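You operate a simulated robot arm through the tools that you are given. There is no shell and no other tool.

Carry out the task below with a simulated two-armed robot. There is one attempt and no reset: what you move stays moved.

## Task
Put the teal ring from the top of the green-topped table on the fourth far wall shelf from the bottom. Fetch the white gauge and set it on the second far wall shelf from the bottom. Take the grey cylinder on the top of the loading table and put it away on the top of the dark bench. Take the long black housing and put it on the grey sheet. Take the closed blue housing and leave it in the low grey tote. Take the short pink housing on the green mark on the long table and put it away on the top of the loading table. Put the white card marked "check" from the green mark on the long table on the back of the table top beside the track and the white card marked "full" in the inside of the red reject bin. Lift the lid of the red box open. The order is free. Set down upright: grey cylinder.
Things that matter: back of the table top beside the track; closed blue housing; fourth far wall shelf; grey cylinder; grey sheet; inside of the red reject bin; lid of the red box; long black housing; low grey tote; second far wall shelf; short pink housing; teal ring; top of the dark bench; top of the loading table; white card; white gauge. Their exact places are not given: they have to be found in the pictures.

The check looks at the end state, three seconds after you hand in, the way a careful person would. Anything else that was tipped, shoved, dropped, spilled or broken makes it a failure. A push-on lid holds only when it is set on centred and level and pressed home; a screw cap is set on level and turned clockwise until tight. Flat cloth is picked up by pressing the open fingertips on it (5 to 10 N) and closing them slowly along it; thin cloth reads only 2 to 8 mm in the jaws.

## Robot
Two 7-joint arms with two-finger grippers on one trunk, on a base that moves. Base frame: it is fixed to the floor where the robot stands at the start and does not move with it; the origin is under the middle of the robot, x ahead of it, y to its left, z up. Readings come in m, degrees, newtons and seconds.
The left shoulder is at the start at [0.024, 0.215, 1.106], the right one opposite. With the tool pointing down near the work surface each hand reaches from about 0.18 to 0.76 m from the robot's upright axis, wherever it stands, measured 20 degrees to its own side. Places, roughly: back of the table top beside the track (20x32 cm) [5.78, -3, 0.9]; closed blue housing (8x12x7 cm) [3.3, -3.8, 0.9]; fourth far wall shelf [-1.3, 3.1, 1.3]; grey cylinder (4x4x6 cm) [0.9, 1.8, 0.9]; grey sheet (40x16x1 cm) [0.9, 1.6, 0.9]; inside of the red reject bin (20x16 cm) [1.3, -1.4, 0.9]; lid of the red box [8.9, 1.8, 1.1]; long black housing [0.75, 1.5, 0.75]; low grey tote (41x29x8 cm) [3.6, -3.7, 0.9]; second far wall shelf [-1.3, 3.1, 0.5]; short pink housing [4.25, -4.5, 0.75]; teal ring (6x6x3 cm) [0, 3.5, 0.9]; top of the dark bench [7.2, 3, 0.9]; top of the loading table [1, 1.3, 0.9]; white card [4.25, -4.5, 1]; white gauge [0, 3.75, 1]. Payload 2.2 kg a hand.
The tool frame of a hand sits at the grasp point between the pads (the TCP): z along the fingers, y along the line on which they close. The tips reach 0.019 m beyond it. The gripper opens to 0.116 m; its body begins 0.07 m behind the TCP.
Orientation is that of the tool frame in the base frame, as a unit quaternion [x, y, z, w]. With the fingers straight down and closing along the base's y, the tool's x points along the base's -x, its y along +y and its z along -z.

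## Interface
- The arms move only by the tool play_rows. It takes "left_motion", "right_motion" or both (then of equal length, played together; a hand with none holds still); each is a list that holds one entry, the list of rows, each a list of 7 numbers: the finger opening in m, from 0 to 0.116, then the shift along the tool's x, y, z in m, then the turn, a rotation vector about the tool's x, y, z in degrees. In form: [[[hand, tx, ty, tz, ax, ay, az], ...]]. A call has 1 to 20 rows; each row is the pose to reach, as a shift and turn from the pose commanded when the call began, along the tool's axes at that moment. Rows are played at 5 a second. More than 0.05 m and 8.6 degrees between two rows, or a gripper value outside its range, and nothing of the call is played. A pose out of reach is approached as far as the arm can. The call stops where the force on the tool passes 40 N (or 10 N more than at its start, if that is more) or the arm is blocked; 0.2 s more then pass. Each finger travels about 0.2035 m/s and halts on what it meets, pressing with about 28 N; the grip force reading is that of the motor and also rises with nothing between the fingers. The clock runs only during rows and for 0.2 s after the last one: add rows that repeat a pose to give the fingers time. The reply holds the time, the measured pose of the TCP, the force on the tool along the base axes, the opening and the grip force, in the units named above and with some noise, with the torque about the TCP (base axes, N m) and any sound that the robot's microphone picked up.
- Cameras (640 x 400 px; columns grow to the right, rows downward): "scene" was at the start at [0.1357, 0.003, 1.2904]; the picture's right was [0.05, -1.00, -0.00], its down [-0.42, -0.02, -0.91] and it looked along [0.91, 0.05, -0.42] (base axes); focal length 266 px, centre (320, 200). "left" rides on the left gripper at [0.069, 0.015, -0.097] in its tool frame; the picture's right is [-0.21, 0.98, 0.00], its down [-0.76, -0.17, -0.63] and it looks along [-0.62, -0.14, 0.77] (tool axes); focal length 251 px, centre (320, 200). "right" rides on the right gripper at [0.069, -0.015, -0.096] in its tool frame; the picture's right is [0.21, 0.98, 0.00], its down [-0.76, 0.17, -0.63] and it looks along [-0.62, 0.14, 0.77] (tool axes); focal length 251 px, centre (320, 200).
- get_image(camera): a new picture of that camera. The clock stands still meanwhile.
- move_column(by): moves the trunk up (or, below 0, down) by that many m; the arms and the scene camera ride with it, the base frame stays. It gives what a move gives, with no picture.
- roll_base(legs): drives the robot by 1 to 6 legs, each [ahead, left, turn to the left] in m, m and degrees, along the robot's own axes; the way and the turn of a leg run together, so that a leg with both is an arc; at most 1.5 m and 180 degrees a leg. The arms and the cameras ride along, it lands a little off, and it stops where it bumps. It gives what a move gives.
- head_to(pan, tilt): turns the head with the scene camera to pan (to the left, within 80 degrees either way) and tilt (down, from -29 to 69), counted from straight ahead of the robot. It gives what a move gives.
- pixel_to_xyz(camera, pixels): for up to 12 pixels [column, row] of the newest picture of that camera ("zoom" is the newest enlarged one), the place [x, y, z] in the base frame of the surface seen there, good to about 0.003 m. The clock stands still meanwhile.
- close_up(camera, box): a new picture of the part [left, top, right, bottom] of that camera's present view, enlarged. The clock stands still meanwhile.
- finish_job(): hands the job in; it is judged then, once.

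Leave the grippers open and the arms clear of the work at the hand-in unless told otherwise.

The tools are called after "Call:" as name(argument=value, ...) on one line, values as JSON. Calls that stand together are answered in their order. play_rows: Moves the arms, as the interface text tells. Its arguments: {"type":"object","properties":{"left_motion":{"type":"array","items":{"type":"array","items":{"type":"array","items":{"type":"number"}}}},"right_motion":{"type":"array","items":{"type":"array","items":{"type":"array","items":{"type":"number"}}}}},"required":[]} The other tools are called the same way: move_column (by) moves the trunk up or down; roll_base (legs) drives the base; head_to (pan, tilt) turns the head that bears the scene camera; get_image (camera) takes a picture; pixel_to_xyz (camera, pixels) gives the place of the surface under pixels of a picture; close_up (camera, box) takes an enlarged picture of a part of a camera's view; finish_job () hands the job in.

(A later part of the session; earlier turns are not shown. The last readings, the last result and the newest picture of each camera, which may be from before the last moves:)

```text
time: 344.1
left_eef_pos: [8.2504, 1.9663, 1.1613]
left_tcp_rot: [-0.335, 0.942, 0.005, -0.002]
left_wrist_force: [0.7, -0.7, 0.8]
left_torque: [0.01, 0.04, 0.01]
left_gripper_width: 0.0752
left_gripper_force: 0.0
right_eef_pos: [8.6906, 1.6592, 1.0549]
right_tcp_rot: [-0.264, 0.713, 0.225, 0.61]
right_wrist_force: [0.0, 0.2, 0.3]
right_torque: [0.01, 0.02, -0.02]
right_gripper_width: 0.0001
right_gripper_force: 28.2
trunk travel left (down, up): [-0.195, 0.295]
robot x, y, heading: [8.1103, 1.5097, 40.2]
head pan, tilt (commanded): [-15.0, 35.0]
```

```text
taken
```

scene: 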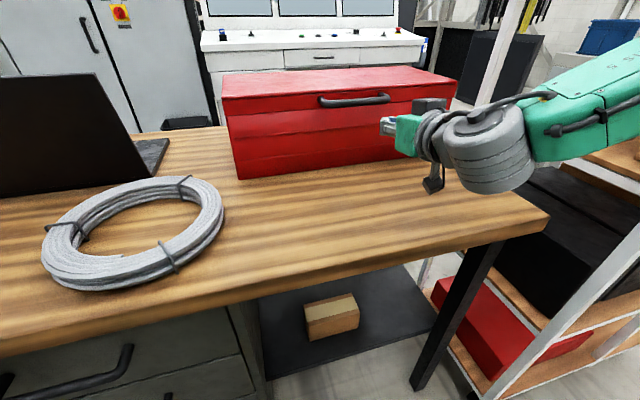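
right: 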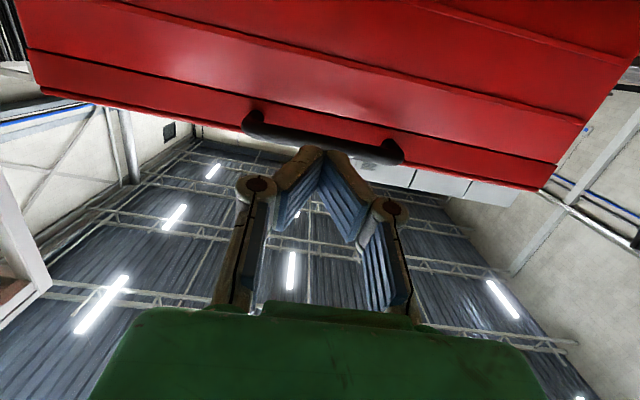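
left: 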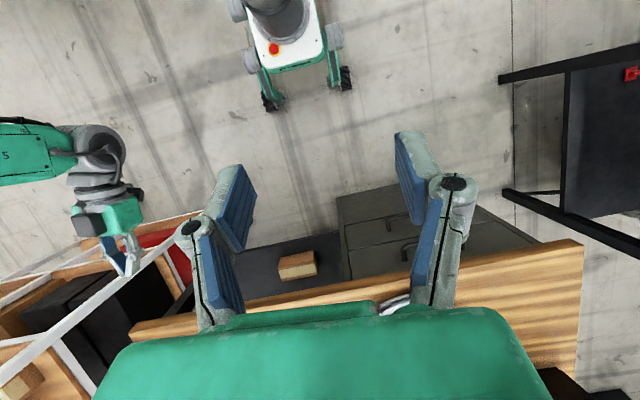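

The arm can't go lower there, so I use the trunk: 14 mm down.

Call:
move_column(by=-0.014)

Call:
head_to(pan=-15, tilt=35)

```text
time: 344.7
left_eef_pos: [8.2503, 1.9662, 1.1481]
left_tcp_rot: [-0.335, 0.942, 0.005, -0.001]
left_wrist_force: [-0.2, 0.0, 0.1]
left_torque: [-0.01, 0.02, 0.01]
left_gripper_width: 0.075
left_gripper_force: 0.0
right_eef_pos: [8.6899, 1.6595, 1.0396]
right_tcp_rot: [-0.263, 0.712, 0.225, 0.611]
right_wrist_force: [1.0, 0.1, -0.2]
right_torque: [0.0, 0.01, -0.01]
right_gripper_width: 0.0
right_gripper_force: 27.8
trunk travel left (down, up): [-0.181, 0.309]
robot x, y, heading: [8.1065, 1.5086, 40.3]
head pan, tilt (commanded): [-15.0, 35.0]
```

```text
time: 345.3
left_eef_pos: [8.2486, 1.9658, 1.1476]
left_tcp_rot: [-0.335, 0.942, 0.006, -0.003]
left_wrist_force: [1.2, 0.6, -0.2]
left_torque: [0.01, -0.02, 0.0]
left_gripper_width: 0.0747
left_gripper_force: 0.0
right_eef_pos: [8.6902, 1.658, 1.0403]
right_tcp_rot: [-0.263, 0.712, 0.224, 0.611]
right_wrist_force: [0.2, -0.5, -0.1]
right_torque: [-0.01, 0.02, -0.01]
right_gripper_width: 0.0002
right_gripper_force: 28.4
trunk travel left (down, up): [-0.181, 0.309]
robot x, y, heading: [8.1054, 1.5101, 40.4]
head pan, tilt (commanded): [-15.0, 35.0]
```

Fingers at z 1.040 now. I slide them 0.11 m forward under the bar.

Call:
play_rows(right_motion=[[[0.0, -0.0042, 0, 0.0272, 0, 0, 0], [0.0, -0.0084, 0, 0.0543, 0, 0, 0], [0.0, -0.0125, 0, 0.0815, 0, 0, 0], [0.0, -0.0167, 0, 0.1087, 0, 0, 0], [0.0, -0.0167, 0, 0.1087, 0, 0, 0]]])

Call:
get_image(camera="right")

Call:
close_up(camera="scene", box=[210, 50, 480, 220])

```text
time: 346.5
left_eef_pos: [8.2498, 1.9646, 1.1474]
left_tcp_rot: [-0.335, 0.942, 0.005, -0.001]
left_wrist_force: [0.2, -0.2, 0.1]
left_torque: [0.0, -0.01, 0.02]
left_gripper_width: 0.0748
left_gripper_force: 0.1
right_eef_pos: [8.7729, 1.7329, 1.0396]
right_tcp_rot: [-0.263, 0.713, 0.224, 0.61]
right_wrist_force: [0.1, 0.0, 0.1]
right_torque: [-0.01, 0.0, 0.02]
right_gripper_width: 0.0001
right_gripper_force: 28.3
trunk travel left (down, up): [-0.181, 0.309]
robot x, y, heading: [8.1125, 1.5102, 40.1]
head pan, tilt (commanded): [-15.0, 35.0]
```

```text
taken
```

right: 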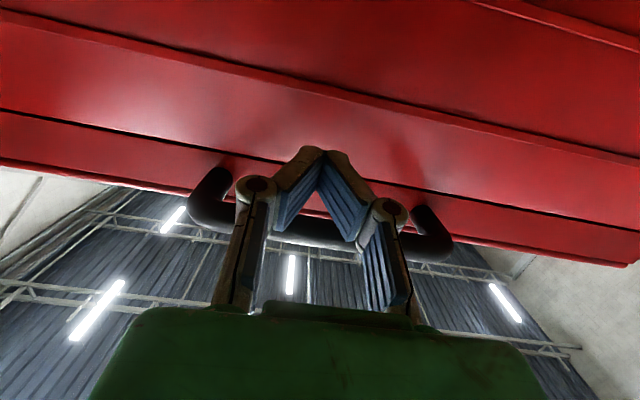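

```text
2.35 times, centred on (345, 135) of scene
```

zoom: 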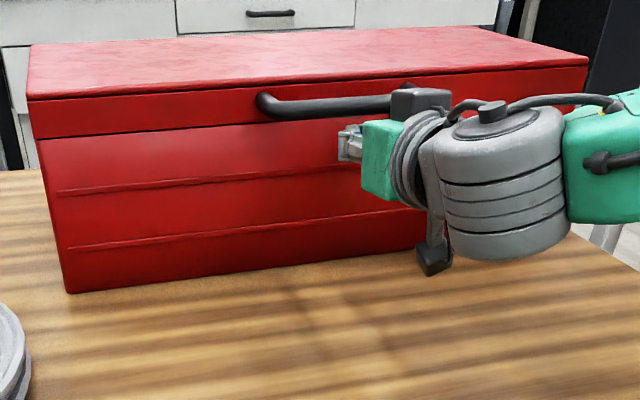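

The closed fingers are under the bar. I lift along the lid's arc: about 0.14 m up and 0.05 m forward, slowly.

Call:
play_rows(right_motion=[[[0.0, -0.0101, 0, -0.001, 0, 0, 0], [0.0, -0.0201, 0, -0.0011, 0, 0, 0], [0.0, -0.035, 0, -0.0005, 0, 0, 0], [0.0, -0.0506, 0, 0.0003, 0, 0, 0], [0.0, -0.0655, 0, 0.002, 0, 0, 0], [0.0, -0.0805, 0, 0.0038, 0, 0, 0], [0.0, -0.097, 0, 0.0083, 0, 0, 0], [0.0, -0.1133, 0, 0.0129, 0, 0, 0], [0.0, -0.1305, 0, 0.02, 0, 0, 0], [0.0, -0.1479, 0, 0.0278, 0, 0, 0], [0.0, -0.1479, 0, 0.0278, 0, 0, 0]]])

Call:
get_image(camera="scene")

Call:
get_image(camera="right")

```text
time: 348.9
left_eef_pos: [8.2499, 1.9665, 1.1477]
left_tcp_rot: [-0.334, 0.943, 0.005, -0.001]
left_wrist_force: [1.1, 0.0, 0.2]
left_torque: [-0.01, 0.02, -0.03]
left_gripper_width: 0.0751
left_gripper_force: 0.0
right_eef_pos: [8.8112, 1.7634, 1.1824]
right_tcp_rot: [-0.263, 0.713, 0.224, 0.61]
right_wrist_force: [-0.1, -0.5, -1.5]
right_torque: [0.0, -0.03, 0.04]
right_gripper_width: 0.0
right_gripper_force: 28.6
trunk travel left (down, up): [-0.181, 0.309]
robot x, y, heading: [8.1077, 1.5094, 40.4]
head pan, tilt (commanded): [-15.0, 35.0]
```

```text
taken
```

scene: 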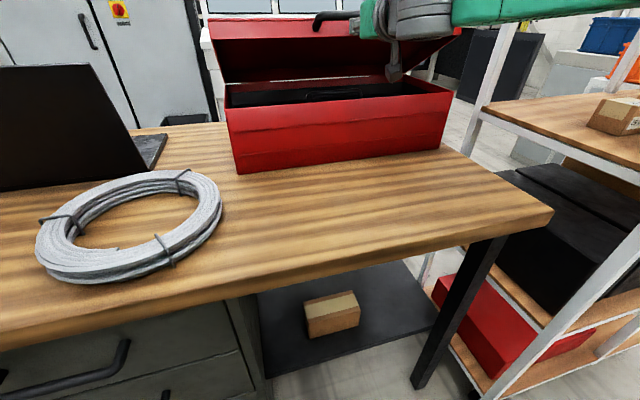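

```text
taken
```

right: 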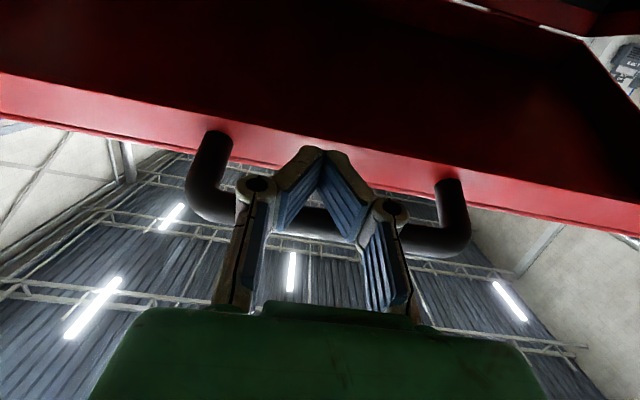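

The lid is lifting easily (about 35° open). Now I slide the fingers 0.05 m further in, so the tips go under the lid itself.

Call:
play_rows(right_motion=[[[0.0, -0.002, 0, 0.0125, 0, 0, 0], [0.0, -0.004, 0, 0.025, 0, 0, 0], [0.0, -0.006, 0, 0.0375, 0, 0, 0], [0.0, -0.008, 0, 0.05, 0, 0, 0], [0.0, -0.008, 0, 0.05, 0, 0, 0]]])

Call:
get_image(camera="right")

Call:
get_image(camera="scene")

```text
time: 349.6
left_eef_pos: [8.247, 1.961, 1.1495]
left_tcp_rot: [-0.333, 0.943, 0.006, 0.0]
left_wrist_force: [0.3, 0.4, -1.2]
left_torque: [-0.03, 0.06, -0.02]
left_gripper_width: 0.0751
left_gripper_force: 0.1
right_eef_pos: [8.8281, 1.7761, 1.2015]
right_tcp_rot: [-0.26, 0.703, 0.23, 0.62]
right_wrist_force: [-19.4, -21.1, 20.9]
right_torque: [-0.04, 0.08, -0.01]
right_gripper_width: 0.006
right_gripper_force: 27.8
trunk travel left (down, up): [-0.181, 0.309]
robot x, y, heading: [8.1082, 1.5086, 40.0]
head pan, tilt (commanded): [-15.0, 35.0]
stopped in row 3 (right hand): the force on the tool passed its limit at 45 N (the readings are from after the stop); the commanded pose is now the measured one
```

```text
taken
```

right: 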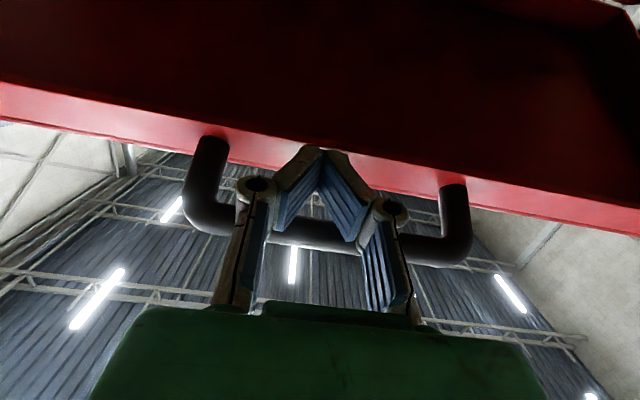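

```text
taken
```

scene: 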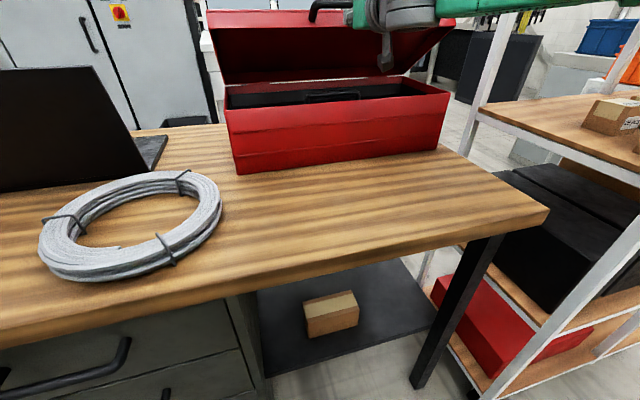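

The tips met the lid's front wall. I ease back 15 mm and lower 30 mm to see whether the lid stays up by its own hinge friction.

Call:
play_rows(right_motion=[[[0.0, 0.002, 0, -0.015, 0, 0, 0], [0.0, 0.012, 0, -0.0135, 0, 0, 0], [0.0, 0.022, 0, -0.012, 0, 0, 0], [0.0, 0.032, 0, -0.0105, 0, 0, 0], [0.0, 0.032, 0, -0.0105, 0, 0, 0]]])

Call:
get_image(camera="right")

Call:
get_image(camera="scene")

```text
time: 350.8
left_eef_pos: [8.2464, 1.9603, 1.1492]
left_tcp_rot: [-0.333, 0.943, 0.006, 0.001]
left_wrist_force: [-0.5, 0.1, -0.2]
left_torque: [-0.01, -0.01, 0.0]
left_gripper_width: 0.075
left_gripper_force: 0.0
right_eef_pos: [8.815, 1.7659, 1.173]
right_tcp_rot: [-0.259, 0.702, 0.232, 0.622]
right_wrist_force: [-24.3, -22.7, 16.8]
right_torque: [-0.17, 0.13, 0.0]
right_gripper_width: 0.0063
right_gripper_force: 27.8
trunk travel left (down, up): [-0.181, 0.309]
robot x, y, heading: [8.1087, 1.5087, 40.0]
head pan, tilt (commanded): [-15.0, 35.0]
stopped in row 5 (right hand): the force on the tool passed its limit at 48 N (the readings are from after the stop); the commanded pose is now the measured one
```

```text
taken
```

right: 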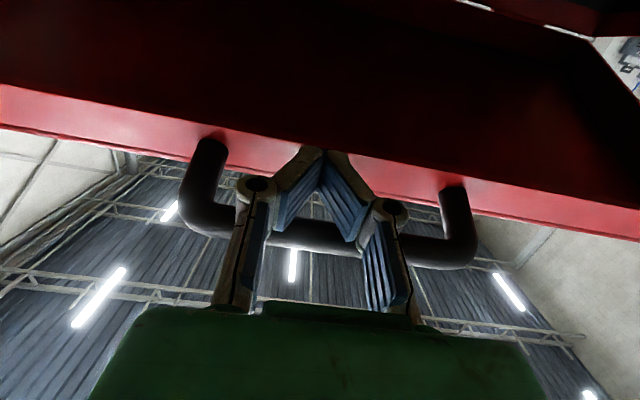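

```text
taken
```

scene: 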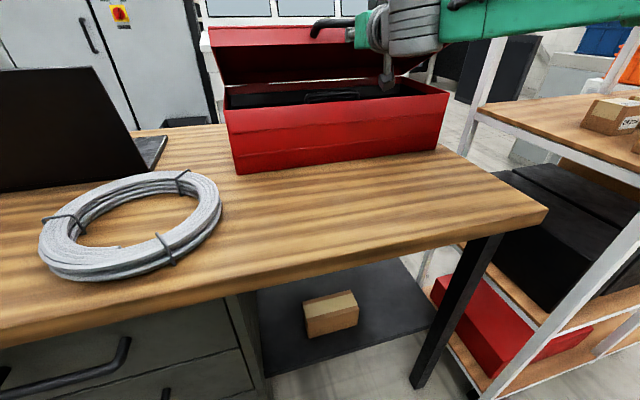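

The fingertips are wedged in the handle gap and the lid follows the hand. I relieve the wedge slightly (back 9 mm, up 6 mm).

Call:
play_rows(right_motion=[[[0.0, -0.003, 0, -0.004, 0, 0, 0], [0.0, -0.005, 0, -0.0087, 0, 0, 0], [0.0, -0.006, 0, -0.011, 0, 0, 0]]])

Call:
get_image(camera="right")

```text
time: 351.6
left_eef_pos: [8.2496, 1.9648, 1.1475]
left_tcp_rot: [-0.333, 0.943, 0.005, -0.001]
left_wrist_force: [0.0, 0.6, 0.9]
left_torque: [-0.02, -0.06, -0.02]
left_gripper_width: 0.0749
left_gripper_force: 0.1
right_eef_pos: [8.8133, 1.7642, 1.1694]
right_tcp_rot: [-0.262, 0.708, 0.228, 0.615]
right_wrist_force: [-9.4, -6.3, 1.9]
right_torque: [-0.06, 0.09, 0.06]
right_gripper_width: 0.0059
right_gripper_force: 28.6
trunk travel left (down, up): [-0.181, 0.309]
robot x, y, heading: [8.1101, 1.5106, 40.3]
head pan, tilt (commanded): [-15.0, 35.0]
```

```text
taken
```

right: 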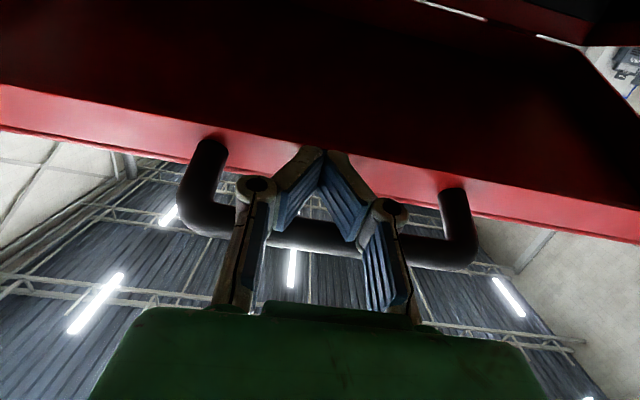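

Force is down to ~11 N. I continue lifting along the arc toward about 65°, pitching the fingers slightly up as I go.

Call:
play_rows(right_motion=[[[0.0, -0.0155, 0, 0.001, 0, -1, 0], [0.0, -0.031, 0, 0.0053, 0, -2, 0], [0.0, -0.0402, 0, 0.0125, 0, -3, 0], [0.0, -0.0493, 0, 0.0202, 0, -4, 0], [0.0, -0.0585, 0, 0.0275, 0, -5, 0], [0.0, -0.0677, 0, 0.0351, 0, -6, 0], [0.0, -0.0756, 0, 0.044, 0, -7, 0], [0.0, -0.0834, 0, 0.0529, 0, -8, 0], [0.0, -0.0913, 0, 0.0618, 0, -9, 0], [0.0, -0.0992, 0, 0.0707, 0, -10, 0]]])

Call:
get_image(camera="right")

Call:
get_image(camera="scene")

```text
time: 353.8
left_eef_pos: [8.2509, 1.9658, 1.1469]
left_tcp_rot: [-0.334, 0.943, 0.004, -0.002]
left_wrist_force: [0.0, -0.2, -0.4]
left_torque: [0.0, -0.03, -0.04]
left_gripper_width: 0.0749
left_gripper_force: 0.0
right_eef_pos: [8.8765, 1.8186, 1.2607]
right_tcp_rot: [-0.24, 0.649, 0.251, 0.677]
right_wrist_force: [-1.4, -1.5, 3.7]
right_torque: [0.05, -0.05, 0.03]
right_gripper_width: 0.0061
right_gripper_force: 28.5
trunk travel left (down, up): [-0.181, 0.309]
robot x, y, heading: [8.1132, 1.5085, 40.2]
head pan, tilt (commanded): [-15.0, 35.0]
```

```text
taken
```

right: 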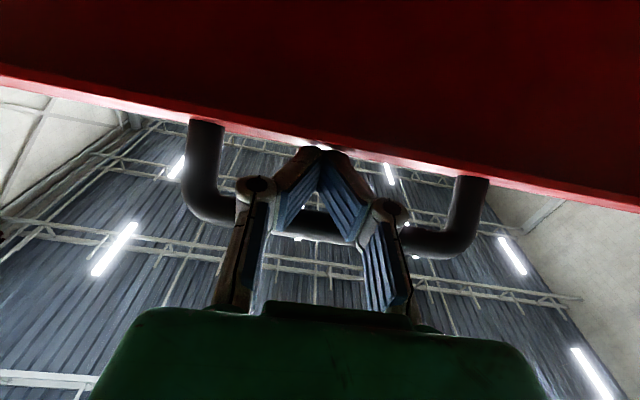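

```text
taken
```

scene: 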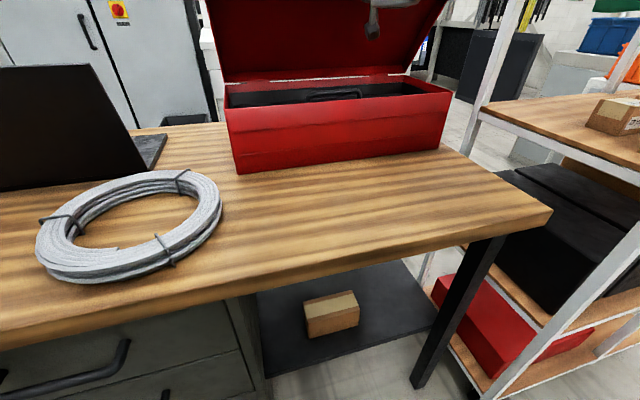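

The lid is near 55° and contact is light. I continue along the arc toward vertical.

Call:
play_rows(right_motion=[[[0.0, -0.0111, 0, 0.0225, 0, -1, 0], [0.0, -0.0191, 0, 0.0449, 0, -2, 0], [0.0, -0.0245, 0, 0.0611, 0, -3, 0], [0.0, -0.0288, 0, 0.0773, 0, -4, 0], [0.0, -0.033, 0, 0.0965, 0, -4, 0], [0.0, -0.0362, 0, 0.1157, 0, -4, 0], [0.0, -0.0362, 0, 0.1157, 0, -4, 0]]])

Call:
get_image(camera="right")

Call:
get_image(camera="scene")

```text
time: 355.4
left_eef_pos: [8.2513, 1.9657, 1.1453]
left_tcp_rot: [-0.334, 0.943, 0.004, -0.001]
left_wrist_force: [0.8, 0.0, -0.3]
left_torque: [-0.04, 0.03, 0.0]
left_gripper_width: 0.0748
left_gripper_force: 0.0
right_eef_pos: [8.9564, 1.8851, 1.294]
right_tcp_rot: [-0.232, 0.627, 0.258, 0.698]
right_wrist_force: [-1.7, 0.0, 2.1]
right_torque: [0.02, 0.0, 0.05]
right_gripper_width: 0.0002
right_gripper_force: 28.9
right hand out of reach, approached as far as the arm can: row 6, 7
trunk travel left (down, up): [-0.181, 0.309]
robot x, y, heading: [8.1082, 1.5064, 40.1]
head pan, tilt (commanded): [-15.0, 35.0]
```

```text
taken
```

right: 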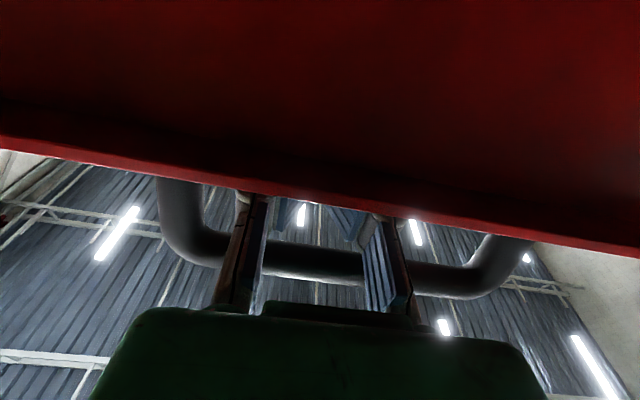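

```text
taken
```

scene: 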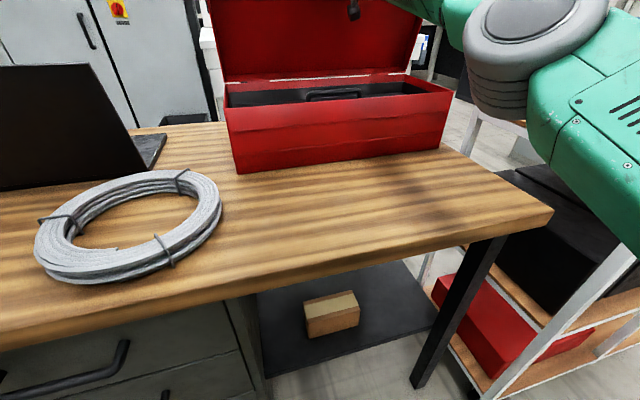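

The fingers now reach through the handle. I read the bar's and the lid's position to estimate the angle.

Call:
pixel_to_xyz(camera="right", pixels=[[310, 262], [200, 250], [450, 275], [320, 100], [320, 190], [150, 60], [500, 100]])

Call:
head_to(pan=-15, tilt=15)

Call:
get_image(camera="scene")

```text
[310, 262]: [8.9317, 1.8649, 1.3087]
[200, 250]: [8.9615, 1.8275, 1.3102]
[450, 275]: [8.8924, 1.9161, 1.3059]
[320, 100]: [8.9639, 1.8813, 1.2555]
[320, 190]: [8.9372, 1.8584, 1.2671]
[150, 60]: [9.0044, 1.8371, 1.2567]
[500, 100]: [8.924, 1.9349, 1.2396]
```

```text
time: 356.2
left_eef_pos: [8.2506, 1.9669, 1.1478]
left_tcp_rot: [-0.334, 0.943, 0.004, -0.002]
left_wrist_force: [0.1, 0.3, -0.2]
left_torque: [-0.02, 0.04, -0.01]
left_gripper_width: 0.0751
left_gripper_force: 0.0
right_eef_pos: [8.9555, 1.8858, 1.2942]
right_tcp_rot: [-0.232, 0.626, 0.259, 0.698]
right_wrist_force: [0.6, 0.3, 0.7]
right_torque: [0.0, -0.02, 0.01]
right_gripper_width: 0.0
right_gripper_force: 28.5
trunk travel left (down, up): [-0.181, 0.309]
robot x, y, heading: [8.1092, 1.5097, 40.4]
head pan, tilt (commanded): [-15.0, 15.0]
```

```text
taken
```

scene: 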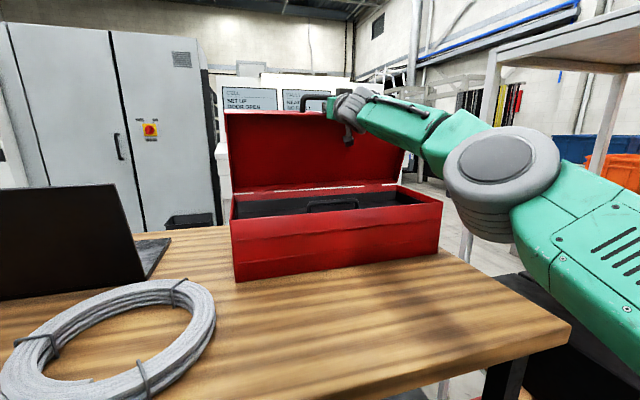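

The lid is at about 70°. I advance the base by 0.05 m so the palm pushes the bar further.

Call:
roll_base(legs=[[0.05, 0, 0]])

Call:
get_image(camera="right")

Call:
get_image(camera="scene")

Call:
pixel_to_xyz(camera="right", pixels=[[310, 275], [310, 262], [320, 100]])

```text
time: 357.1
left_eef_pos: [8.2868, 1.9965, 1.1481]
left_tcp_rot: [-0.334, 0.943, 0.004, -0.001]
left_wrist_force: [0.4, 1.2, 0.2]
left_torque: [-0.03, 0.07, 0.01]
left_gripper_width: 0.0751
left_gripper_force: 0.0
right_eef_pos: [8.9898, 1.9147, 1.299]
right_tcp_rot: [-0.231, 0.624, 0.259, 0.7]
right_wrist_force: [0.3, -1.8, 24.6]
right_torque: [-0.25, 0.37, 0.41]
right_gripper_width: 0.0063
right_gripper_force: 28.7
trunk travel left (down, up): [-0.181, 0.309]
robot x, y, heading: [8.1456, 1.5408, 40.3]
head pan, tilt (commanded): [-15.0, 15.0]
```

```text
taken
```

right: 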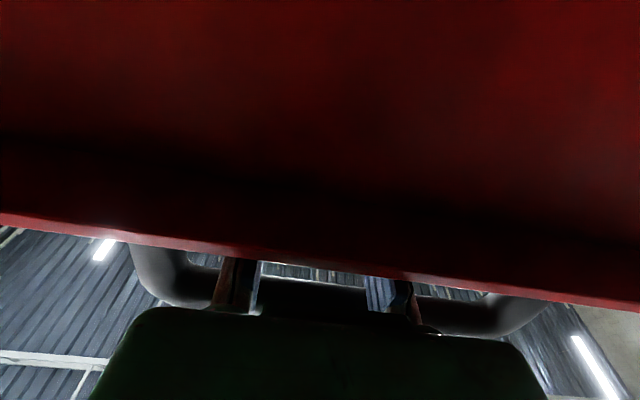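

```text
taken
```

scene: 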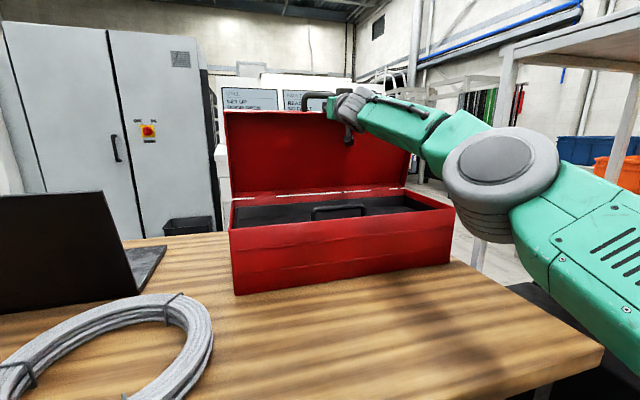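

```text
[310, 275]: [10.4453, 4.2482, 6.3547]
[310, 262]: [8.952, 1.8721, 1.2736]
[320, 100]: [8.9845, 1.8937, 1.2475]
```

The lid is at about 75° but the right arm is at its reach limit. I bring the left hand (closed fingers, horizontal) in front of the lid's inner face to push it past vertical.

Call:
play_rows(left_motion=[[[0.05, -0.0162, -0.0254, -0.015, 0, -7.4, 0], [0.03, -0.0324, -0.0508, -0.03, 0, -14.8, 0], [0.01, -0.0486, -0.0762, -0.04, 0, -22.2, 0], [0.0, -0.0648, -0.1015, -0.045, 0, -29.6, 0], [0.0, -0.081, -0.1269, -0.05, 0, -37, 0], [0.0, -0.0972, -0.1523, -0.055, 0, -44.4, 0], [0.0, -0.1133, -0.1777, -0.06, 0, -51.8, 0], [0.0, -0.1295, -0.2031, -0.06, 0, -59.2, 0], [0.0, -0.1457, -0.2285, -0.06, 0, -66.6, 0], [0.0, -0.1619, -0.2538, -0.06, 0, -74, 0], [0.0, -0.1781, -0.2792, -0.06, 0, -81.4, 0], [0.0, -0.1943, -0.3046, -0.06, 0, -87, 0], [0.0, -0.1943, -0.3046, -0.06, 0, -87, 0]]])

Call:
get_image(camera="left")

Call:
get_image(camera="scene")

```text
time: 359.9
left_eef_pos: [8.6264, 1.883, 1.2152]
left_tcp_rot: [-0.243, 0.681, 0.229, 0.652]
left_wrist_force: [0.0, 0.3, 1.2]
left_torque: [0.02, 0.0, -0.01]
left_gripper_width: 0.0001
left_gripper_force: 27.9
right_eef_pos: [8.993, 1.9147, 1.3004]
right_tcp_rot: [-0.231, 0.624, 0.26, 0.7]
right_wrist_force: [-0.4, -0.3, -0.2]
right_torque: [0.02, 0.02, 0.0]
right_gripper_width: 0.0
right_gripper_force: 28.7
trunk travel left (down, up): [-0.181, 0.309]
robot x, y, heading: [8.1481, 1.54, 39.9]
head pan, tilt (commanded): [-15.0, 15.0]
```

```text
taken
```

left: 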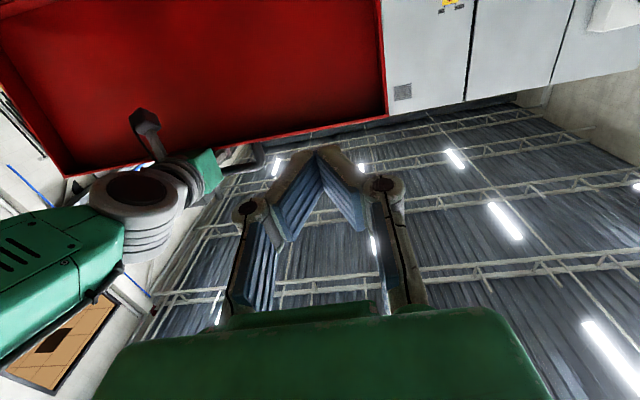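

```text
taken
```

scene: 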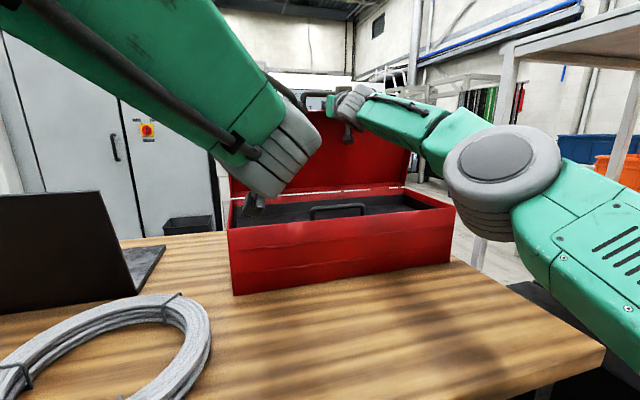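

The left fingertips face the lid's inner side. I read the lid's inner face ahead of them.

Call:
pixel_to_xyz(camera="left", pixels=[[310, 60], [310, 110], [340, 20], [250, 60], [380, 80], [200, 30], [370, 120]])

```text
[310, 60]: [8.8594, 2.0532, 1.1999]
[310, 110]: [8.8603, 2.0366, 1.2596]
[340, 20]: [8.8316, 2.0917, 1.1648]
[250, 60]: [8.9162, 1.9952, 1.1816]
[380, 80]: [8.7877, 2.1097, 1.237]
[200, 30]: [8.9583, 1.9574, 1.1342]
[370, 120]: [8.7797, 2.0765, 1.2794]
```

The lid's inner face is at depth ≈6.70 (about 81° open). I extend the left fingers forward to touch and push it.

Call:
play_rows(left_motion=[[[0.0, 0, 0, 0.04, 0, 0, 0], [0.0, 0, 0, 0.08, 0, 0, 0], [0.0, 0, 0, 0.12, 0, 0, 0], [0.0, 0, 0, 0.16, 0, 0, 0], [0.0, 0, 0, 0.195, 0, 0, 0], [0.0, 0, 0, 0.225, 0, 0, 0], [0.0, 0, 0, 0.245, 0, 0, 0], [0.0, 0, 0, 0.26, 0, 0, 0], [0.0, 0, 0, 0.27, 0, 0, 0]]])

Call:
get_image(camera="left")

Call:
get_image(camera="scene")

```text
time: 361.9
left_eef_pos: [8.8077, 2.0263, 1.194]
left_tcp_rot: [-0.24, 0.685, 0.234, 0.647]
left_wrist_force: [1.1, 0.5, 0.8]
left_torque: [-0.01, 0.0, -0.03]
left_gripper_width: 0.0001
left_gripper_force: 27.8
left hand out of reach, approached as far as the arm can: row 7, 8, 9
right_eef_pos: [8.9955, 1.9149, 1.2987]
right_tcp_rot: [-0.231, 0.624, 0.26, 0.7]
right_wrist_force: [0.4, -0.6, -0.2]
right_torque: [0.0, 0.02, 0.0]
right_gripper_width: 0.0
right_gripper_force: 28.7
trunk travel left (down, up): [-0.181, 0.309]
robot x, y, heading: [8.1475, 1.5414, 40.1]
head pan, tilt (commanded): [-15.0, 15.0]
```

```text
taken
```

left: 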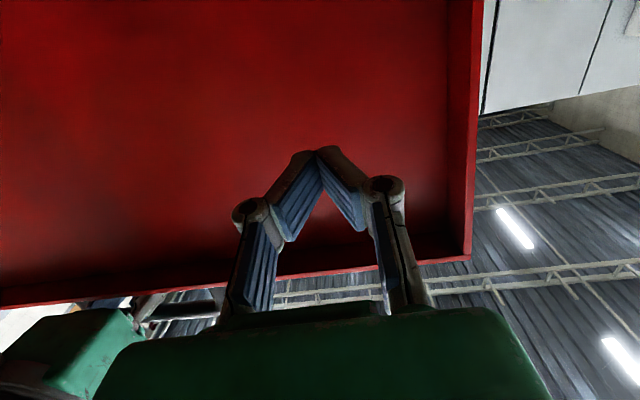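

```text
taken
```

scene: 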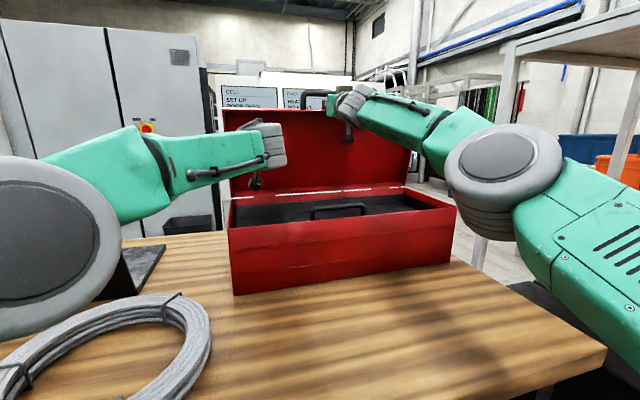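

Left fingertips are ~3.5 cm short of the lid. There is still ~0.1 m of floor clearance under the table edge, so I advance the base 0.05 m: both hands push the lid.

Call:
roll_base(legs=[[0.05, 0, 0]])

Call:
get_image(camera="left")

Call:
get_image(camera="scene")

Call:
pixel_to_xyz(camera="left", pixels=[[200, 60], [200, 200], [400, 40], [400, 200], [100, 100]])

```text
time: 362.9
left_eef_pos: [8.8461, 2.0563, 1.1956]
left_tcp_rot: [-0.241, 0.684, 0.234, 0.647]
left_wrist_force: [-0.1, 0.0, -0.2]
left_torque: [-0.02, -0.01, -0.02]
left_gripper_width: 0.0002
left_gripper_force: 27.8
right_eef_pos: [9.0315, 1.9478, 1.3008]
right_tcp_rot: [-0.231, 0.623, 0.261, 0.7]
right_wrist_force: [2.1, -0.2, 11.4]
right_torque: [-0.59, 0.3, 0.25]
right_gripper_width: 0.0
right_gripper_force: 28.2
trunk travel left (down, up): [-0.181, 0.309]
robot x, y, heading: [8.1843, 1.5692, 39.9]
head pan, tilt (commanded): [-15.0, 15.0]
```

```text
taken
```

left: 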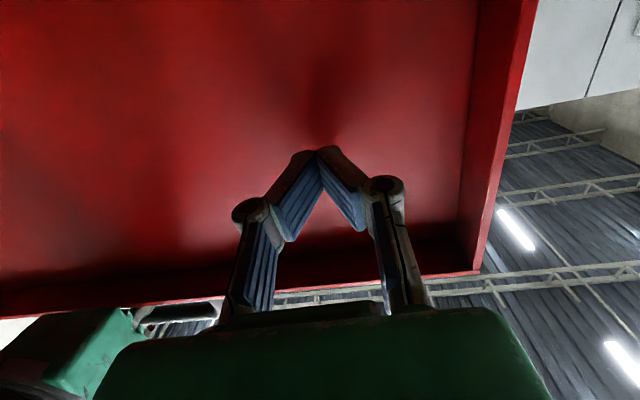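

```text
taken
```

scene: 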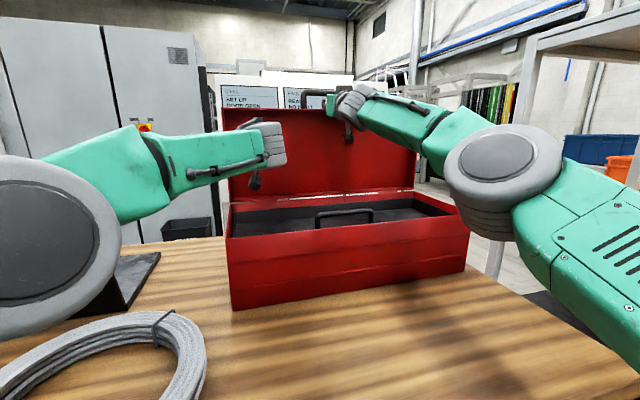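

```text
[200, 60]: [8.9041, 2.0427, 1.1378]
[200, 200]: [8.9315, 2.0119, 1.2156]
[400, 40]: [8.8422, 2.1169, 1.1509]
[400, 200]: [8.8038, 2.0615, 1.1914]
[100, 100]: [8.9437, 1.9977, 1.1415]
```

The lid is now vertical (inner face at constant depth 6.733). I advance 0.03 m more so it passes the balance point with the left fingers behind it.

Call:
roll_base(legs=[[0.03, 0, 0]])

Call:
get_image(camera="left")

Call:
pixel_to_xyz(camera="left", pixels=[[200, 60], [200, 200], [400, 40], [420, 200], [100, 100]])

```text
time: 363.7
left_eef_pos: [8.8707, 2.0756, 1.1992]
left_tcp_rot: [-0.241, 0.682, 0.234, 0.649]
left_wrist_force: [-0.8, -0.3, -0.6]
left_torque: [0.02, -0.02, -0.02]
left_gripper_width: 0.0003
left_gripper_force: 28.0
right_eef_pos: [9.058, 1.9697, 1.3004]
right_tcp_rot: [-0.232, 0.625, 0.26, 0.699]
right_wrist_force: [-4.7, -3.1, -23.3]
right_torque: [0.89, -0.25, 0.02]
right_gripper_width: 0.0002
right_gripper_force: 28.1
trunk travel left (down, up): [-0.181, 0.309]
robot x, y, heading: [8.2126, 1.59, 40.2]
head pan, tilt (commanded): [-15.0, 15.0]
```

```text
taken
```

left: 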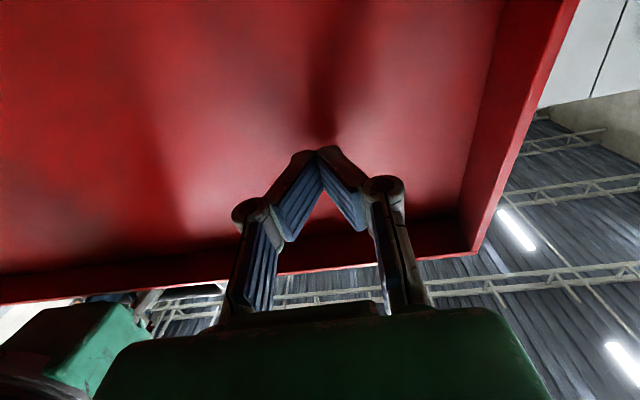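

```text
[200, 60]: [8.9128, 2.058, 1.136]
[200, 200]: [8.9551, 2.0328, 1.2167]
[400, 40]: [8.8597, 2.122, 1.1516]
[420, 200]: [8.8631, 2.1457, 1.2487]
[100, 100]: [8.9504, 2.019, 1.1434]
```

The lid is now at about 100°. I relieve the right fingers (8 mm down, 6° pitch) and pull them straight back out of the handle, with the left hand still in place.

Call:
play_rows(right_motion=[[[0.0, 0.004, 0, 0, 0, 2, 0], [0.0, 0.007, 0, 0, 0, 4, 0], [0.0, 0.008, 0, -0.01, 0, 6, 0], [0.0, 0.008, 0, -0.03, 0, 6, 0], [0.0, 0.008, 0, -0.06, 0, 6, 0], [0.0, 0.008, 0, -0.09, 0, 6, 0], [0.0, 0.008, 0, -0.12, 0, 6, 0], [0.0, 0.008, 0, -0.15, 0, 6, 0]]])

Call:
get_image(camera="scene")

Call:
get_image(camera="left")

```text
time: 364.4
left_eef_pos: [8.8633, 2.0672, 1.215]
left_tcp_rot: [-0.24, 0.678, 0.236, 0.654]
left_wrist_force: [-0.1, -0.7, -0.5]
left_torque: [0.01, 0.03, 0.02]
left_gripper_width: 0.0001
left_gripper_force: 27.9
right_eef_pos: [9.0485, 1.9675, 1.2988]
right_tcp_rot: [-0.242, 0.654, 0.249, 0.672]
right_wrist_force: [-0.9, -10.9, -36.6]
right_torque: [1.55, -0.38, -0.28]
right_gripper_width: 0.0
right_gripper_force: 28.4
trunk travel left (down, up): [-0.181, 0.309]
robot x, y, heading: [8.2065, 1.5927, 39.8]
head pan, tilt (commanded): [-15.0, 15.0]
stopped in row 3 (right hand): the force on the tool passed its limit at 48 N (the readings are from after the stop); the commanded pose is now the measured one
```

```text
taken
```

scene: 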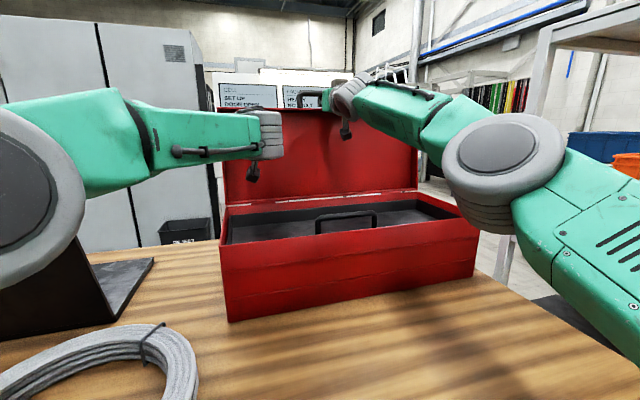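

```text
taken
```

left: 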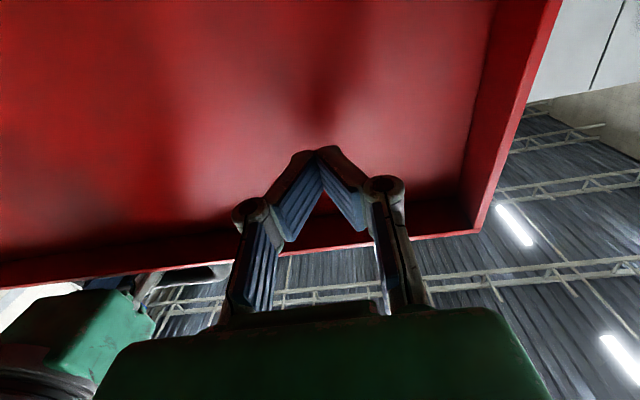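

The bar presses down on the fingers (37 N): the pitch raised the palm against it. I lower the hand and pitch about the bar instead.

Call:
play_rows(right_motion=[[[0.0, 0.006, 0, 0, 0, 0, 0], [0.0, 0.01, 0, 0, 0, 0, 0], [0.0, 0.012, 0, 0, 0, 0, 0]]])

Call:
get_image(camera="right")

```text
time: 365.2
left_eef_pos: [8.8589, 2.072, 1.2136]
left_tcp_rot: [-0.242, 0.677, 0.235, 0.654]
left_wrist_force: [-1.0, 1.8, 1.6]
left_torque: [-0.04, 0.03, 0.0]
left_gripper_width: 0.0002
left_gripper_force: 28.0
right_eef_pos: [9.0392, 1.9723, 1.3006]
right_tcp_rot: [-0.244, 0.644, 0.253, 0.679]
right_wrist_force: [0.0, 1.0, -5.6]
right_torque: [0.16, -0.07, -0.08]
right_gripper_width: 0.0003
right_gripper_force: 28.1
trunk travel left (down, up): [-0.181, 0.309]
robot x, y, heading: [8.211, 1.5917, 40.2]
head pan, tilt (commanded): [-15.0, 15.0]
```

```text
taken
```

right: 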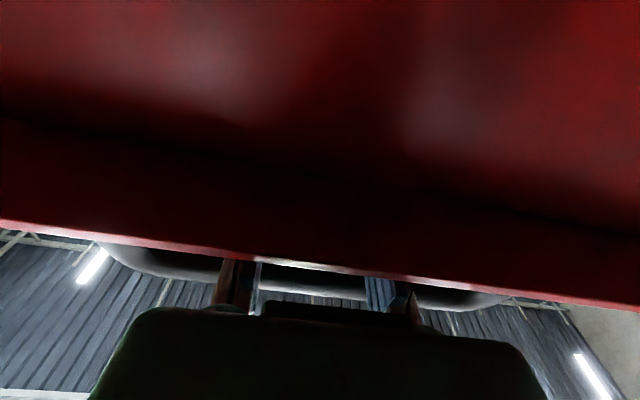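

Force relaxed to ~6 N. I withdraw the right fingers horizontally in small steps.

Call:
play_rows(right_motion=[[[0.0, -0.001, 0, -0.015, 0, 0, 0], [0.0, -0.0015, 0, -0.03, 0, 0, 0], [0.0, -0.002, 0, -0.045, 0, 0, 0], [0.0, -0.003, 0, -0.06, 0, 0, 0], [0.0, -0.004, 0, -0.08, 0, 0, 0], [0.0, -0.005, 0, -0.1, 0, 0, 0], [0.0, -0.006, 0, -0.13, 0, 0, 0], [0.0, -0.007, 0, -0.16, 0, 0, 0]]])

Call:
get_image(camera="right")

Call:
get_image(camera="scene")

```text
time: 367.0
left_eef_pos: [8.8585, 2.0678, 1.2136]
left_tcp_rot: [-0.241, 0.677, 0.235, 0.654]
left_wrist_force: [-0.2, 0.1, 0.1]
left_torque: [-0.03, -0.01, 0.02]
left_gripper_width: 0.0
left_gripper_force: 27.7
right_eef_pos: [8.9165, 1.8581, 1.2971]
right_tcp_rot: [-0.242, 0.646, 0.252, 0.679]
right_wrist_force: [-0.5, -1.1, -0.1]
right_torque: [-0.02, -0.02, 0.01]
right_gripper_width: 0.0
right_gripper_force: 28.2
right hand out of reach, approached as far as the arm can: row 1
trunk travel left (down, up): [-0.181, 0.309]
robot x, y, heading: [8.2071, 1.597, 40.0]
head pan, tilt (commanded): [-15.0, 15.0]
```

```text
taken
```

right: 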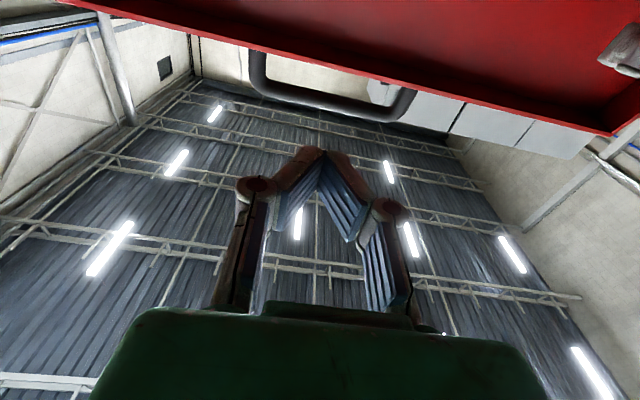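

```text
taken
```

scene: 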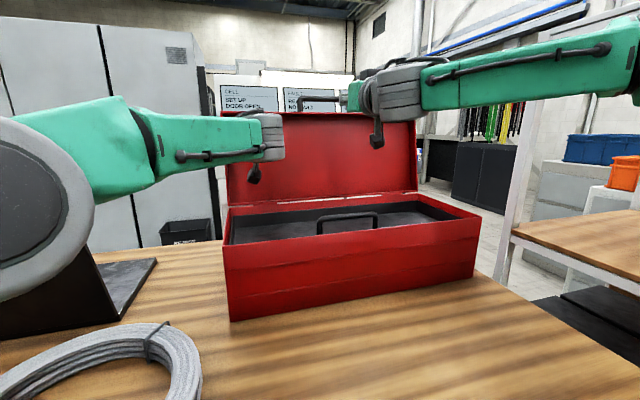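

The right hand is free and the lid stands open. I check its angle from the left camera.

Call:
get_image(camera="left")

Call:
pixel_to_xyz(camera="left", pixels=[[200, 60], [200, 180], [400, 40], [420, 180], [100, 100]])

Call:
pixel_to_xyz(camera="scene", pixels=[[300, 125], [300, 185], [330, 130], [330, 180], [400, 130], [400, 180]])

```text
taken
```

left: 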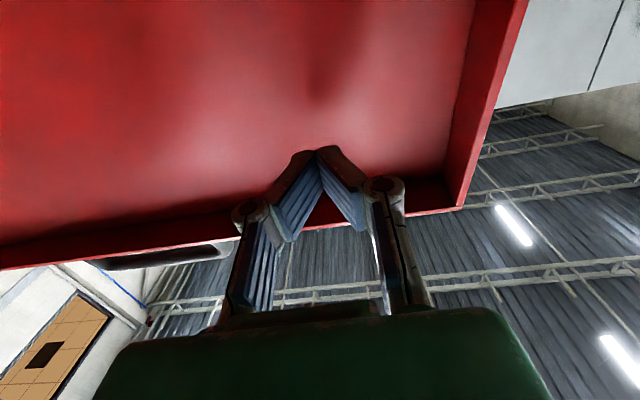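

```text
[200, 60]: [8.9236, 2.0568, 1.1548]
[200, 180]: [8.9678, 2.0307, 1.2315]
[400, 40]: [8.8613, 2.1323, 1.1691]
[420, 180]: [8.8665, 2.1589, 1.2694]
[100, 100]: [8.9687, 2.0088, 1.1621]
```

```text
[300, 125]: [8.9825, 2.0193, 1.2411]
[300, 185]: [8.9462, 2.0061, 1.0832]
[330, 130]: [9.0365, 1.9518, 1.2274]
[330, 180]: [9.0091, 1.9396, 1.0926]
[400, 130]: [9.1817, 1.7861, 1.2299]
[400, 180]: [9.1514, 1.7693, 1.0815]
```

The lid leans 13° past vertical and stays open on its own, with no hand touching it. I back the base straight away 0.4 m.

Call:
roll_base(legs=[[-0.4, 0, 0]])

Call:
get_image(camera="scene")

```text
time: 369.5
left_eef_pos: [8.5526, 1.8106, 1.2137]
left_tcp_rot: [-0.241, 0.678, 0.234, 0.654]
left_wrist_force: [-0.4, 0.8, -0.1]
left_torque: [0.02, 0.01, 0.0]
left_gripper_width: 0.0
left_gripper_force: 27.4
right_eef_pos: [8.6132, 1.6025, 1.2964]
right_tcp_rot: [-0.242, 0.646, 0.252, 0.678]
right_wrist_force: [1.0, -0.5, 0.4]
right_torque: [0.0, 0.0, 0.01]
right_gripper_width: 0.0001
right_gripper_force: 28.4
trunk travel left (down, up): [-0.181, 0.309]
robot x, y, heading: [7.9025, 1.3349, 40.0]
head pan, tilt (commanded): [-15.0, 15.0]
```

```text
taken
```

scene: 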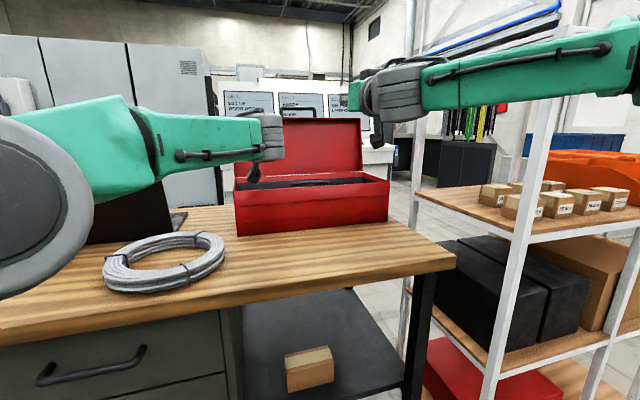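

The lid stays open. I back off another 0.25 m and fold both arms to the compact tool-down pose.

Call:
roll_base(legs=[[-0.25, 0, 0]])

Call:
play_rows(left_motion=[[[0.0, 0.004, 0.022, -0.032, 0, 7.3, 0], [0.0, 0.008, 0.043, -0.063, 0, 14.5, 0], [0.02, 0.012, 0.065, -0.095, 0, 21.8, 0], [0.04, 0.016, 0.087, -0.127, 0, 29, 0], [0.06, 0.02, 0.108, -0.158, 0, 36.3, 0], [0.08, 0.024, 0.13, -0.19, 0, 43.5, 0], [0.08, 0.028, 0.152, -0.222, 0, 50.8, 0], [0.08, 0.032, 0.173, -0.253, 0, 58, 0], [0.08, 0.036, 0.195, -0.285, 0, 65.3, 0], [0.08, 0.04, 0.217, -0.317, 0, 72.5, 0], [0.08, 0.044, 0.238, -0.348, 0, 79.8, 0], [0.08, 0.05, 0.26, -0.38, 0, 87, 0], [0.08, 0.05, 0.26, -0.38, 0, 87, 0]]], right_motion=[[[0.0, 0.008, 0, -0.025, 0, 7.3, 0], [0.0, 0.017, 0, -0.05, 0, 14.5, 0], [0.02, 0.025, 0, -0.075, 0, 21.8, 0], [0.04, 0.033, 0, -0.1, 0, 29, 0], [0.06, 0.042, 0, -0.125, 0, 36.3, 0], [0.08, 0.05, 0, -0.15, 0, 43.5, 0], [0.08, 0.058, 0, -0.175, 0, 50.8, 0], [0.08, 0.067, 0, -0.2, 0, 58, 0], [0.08, 0.075, 0, -0.225, 0, 65.3, 0], [0.08, 0.083, 0, -0.25, 0, 72.5, 0], [0.08, 0.092, 0, -0.275, 0, 79.8, 0], [0.08, 0.1, 0, -0.3, 0, 89, 0], [0.08, 0.1, 0, -0.3, 0, 92, 0]]])

Call:
get_image(camera="scene")

```text
time: 371.3
left_eef_pos: [8.3607, 1.6514, 1.2188]
left_tcp_rot: [-0.242, 0.675, 0.236, 0.656]
left_wrist_force: [-0.5, -0.4, 0.3]
left_torque: [-0.04, 0.01, 0.01]
left_gripper_width: 0.0
left_gripper_force: 28.2
right_eef_pos: [8.4166, 1.4425, 1.2995]
right_tcp_rot: [-0.243, 0.645, 0.253, 0.679]
right_wrist_force: [0.2, 0.2, -0.8]
right_torque: [0.01, 0.04, 0.03]
right_gripper_width: 0.0
right_gripper_force: 28.3
trunk travel left (down, up): [-0.181, 0.309]
robot x, y, heading: [7.7099, 1.1742, 40.3]
head pan, tilt (commanded): [-15.0, 15.0]
```

```text
refused: row 12 steps farther than a row can; nothing moved
```

```text
taken
```

scene: 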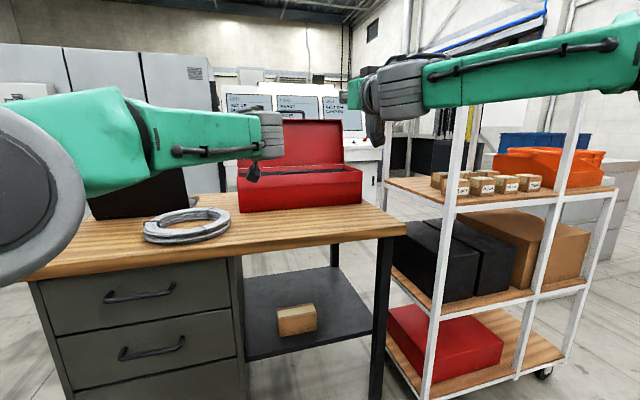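

One step was too large; I resend it with an extra row.

Call:
play_rows(left_motion=[[[0.0, 0.004, 0.022, -0.032, 0, 7.3, 0], [0.0, 0.008, 0.043, -0.063, 0, 14.5, 0], [0.02, 0.012, 0.065, -0.095, 0, 21.8, 0], [0.04, 0.016, 0.087, -0.127, 0, 29, 0], [0.06, 0.02, 0.108, -0.158, 0, 36.3, 0], [0.08, 0.024, 0.13, -0.19, 0, 43.5, 0], [0.08, 0.028, 0.152, -0.222, 0, 50.8, 0], [0.08, 0.032, 0.173, -0.253, 0, 58, 0], [0.08, 0.036, 0.195, -0.285, 0, 65.3, 0], [0.08, 0.04, 0.217, -0.317, 0, 72.5, 0], [0.08, 0.044, 0.238, -0.348, 0, 79.8, 0], [0.08, 0.05, 0.26, -0.38, 0, 86, 0], [0.08, 0.05, 0.26, -0.38, 0, 86, 0]]], right_motion=[[[0.0, 0.008, 0, -0.025, 0, 7.3, 0], [0.0, 0.017, 0, -0.05, 0, 14.5, 0], [0.02, 0.025, 0, -0.075, 0, 21.8, 0], [0.04, 0.033, 0, -0.1, 0, 29, 0], [0.06, 0.042, 0, -0.125, 0, 36.3, 0], [0.08, 0.05, 0, -0.15, 0, 43.5, 0], [0.08, 0.058, 0, -0.175, 0, 50.8, 0], [0.08, 0.067, 0, -0.2, 0, 58, 0], [0.08, 0.075, 0, -0.225, 0, 65.3, 0], [0.08, 0.083, 0, -0.25, 0, 72.5, 0], [0.08, 0.092, 0, -0.275, 0, 79.8, 0], [0.08, 0.1, 0, -0.3, 0, 86.5, 0], [0.08, 0.1, 0, -0.3, 0, 92, 0]]])

Call:
get_image(camera="scene")

```text
time: 374.1
left_eef_pos: [7.8931, 1.6108, 1.181]
left_tcp_rot: [-0.336, 0.942, 0.005, 0.019]
left_wrist_force: [-0.5, -0.1, -0.1]
left_torque: [-0.02, 0.0, 0.01]
left_gripper_width: 0.08
left_gripper_force: 0.0
right_eef_pos: [8.1902, 1.2506, 1.1849]
right_tcp_rot: [-0.35, 0.937, -0.001, 0.009]
right_wrist_force: [0.2, 0.2, -0.9]
right_torque: [0.01, 0.03, 0.0]
right_gripper_width: 0.08
right_gripper_force: 0.1
trunk travel left (down, up): [-0.181, 0.309]
robot x, y, heading: [7.7164, 1.1741, 40.6]
head pan, tilt (commanded): [-15.0, 15.0]
```

```text
taken
```

scene: 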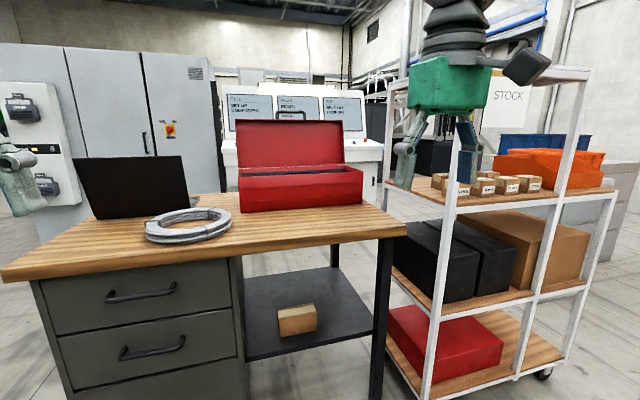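

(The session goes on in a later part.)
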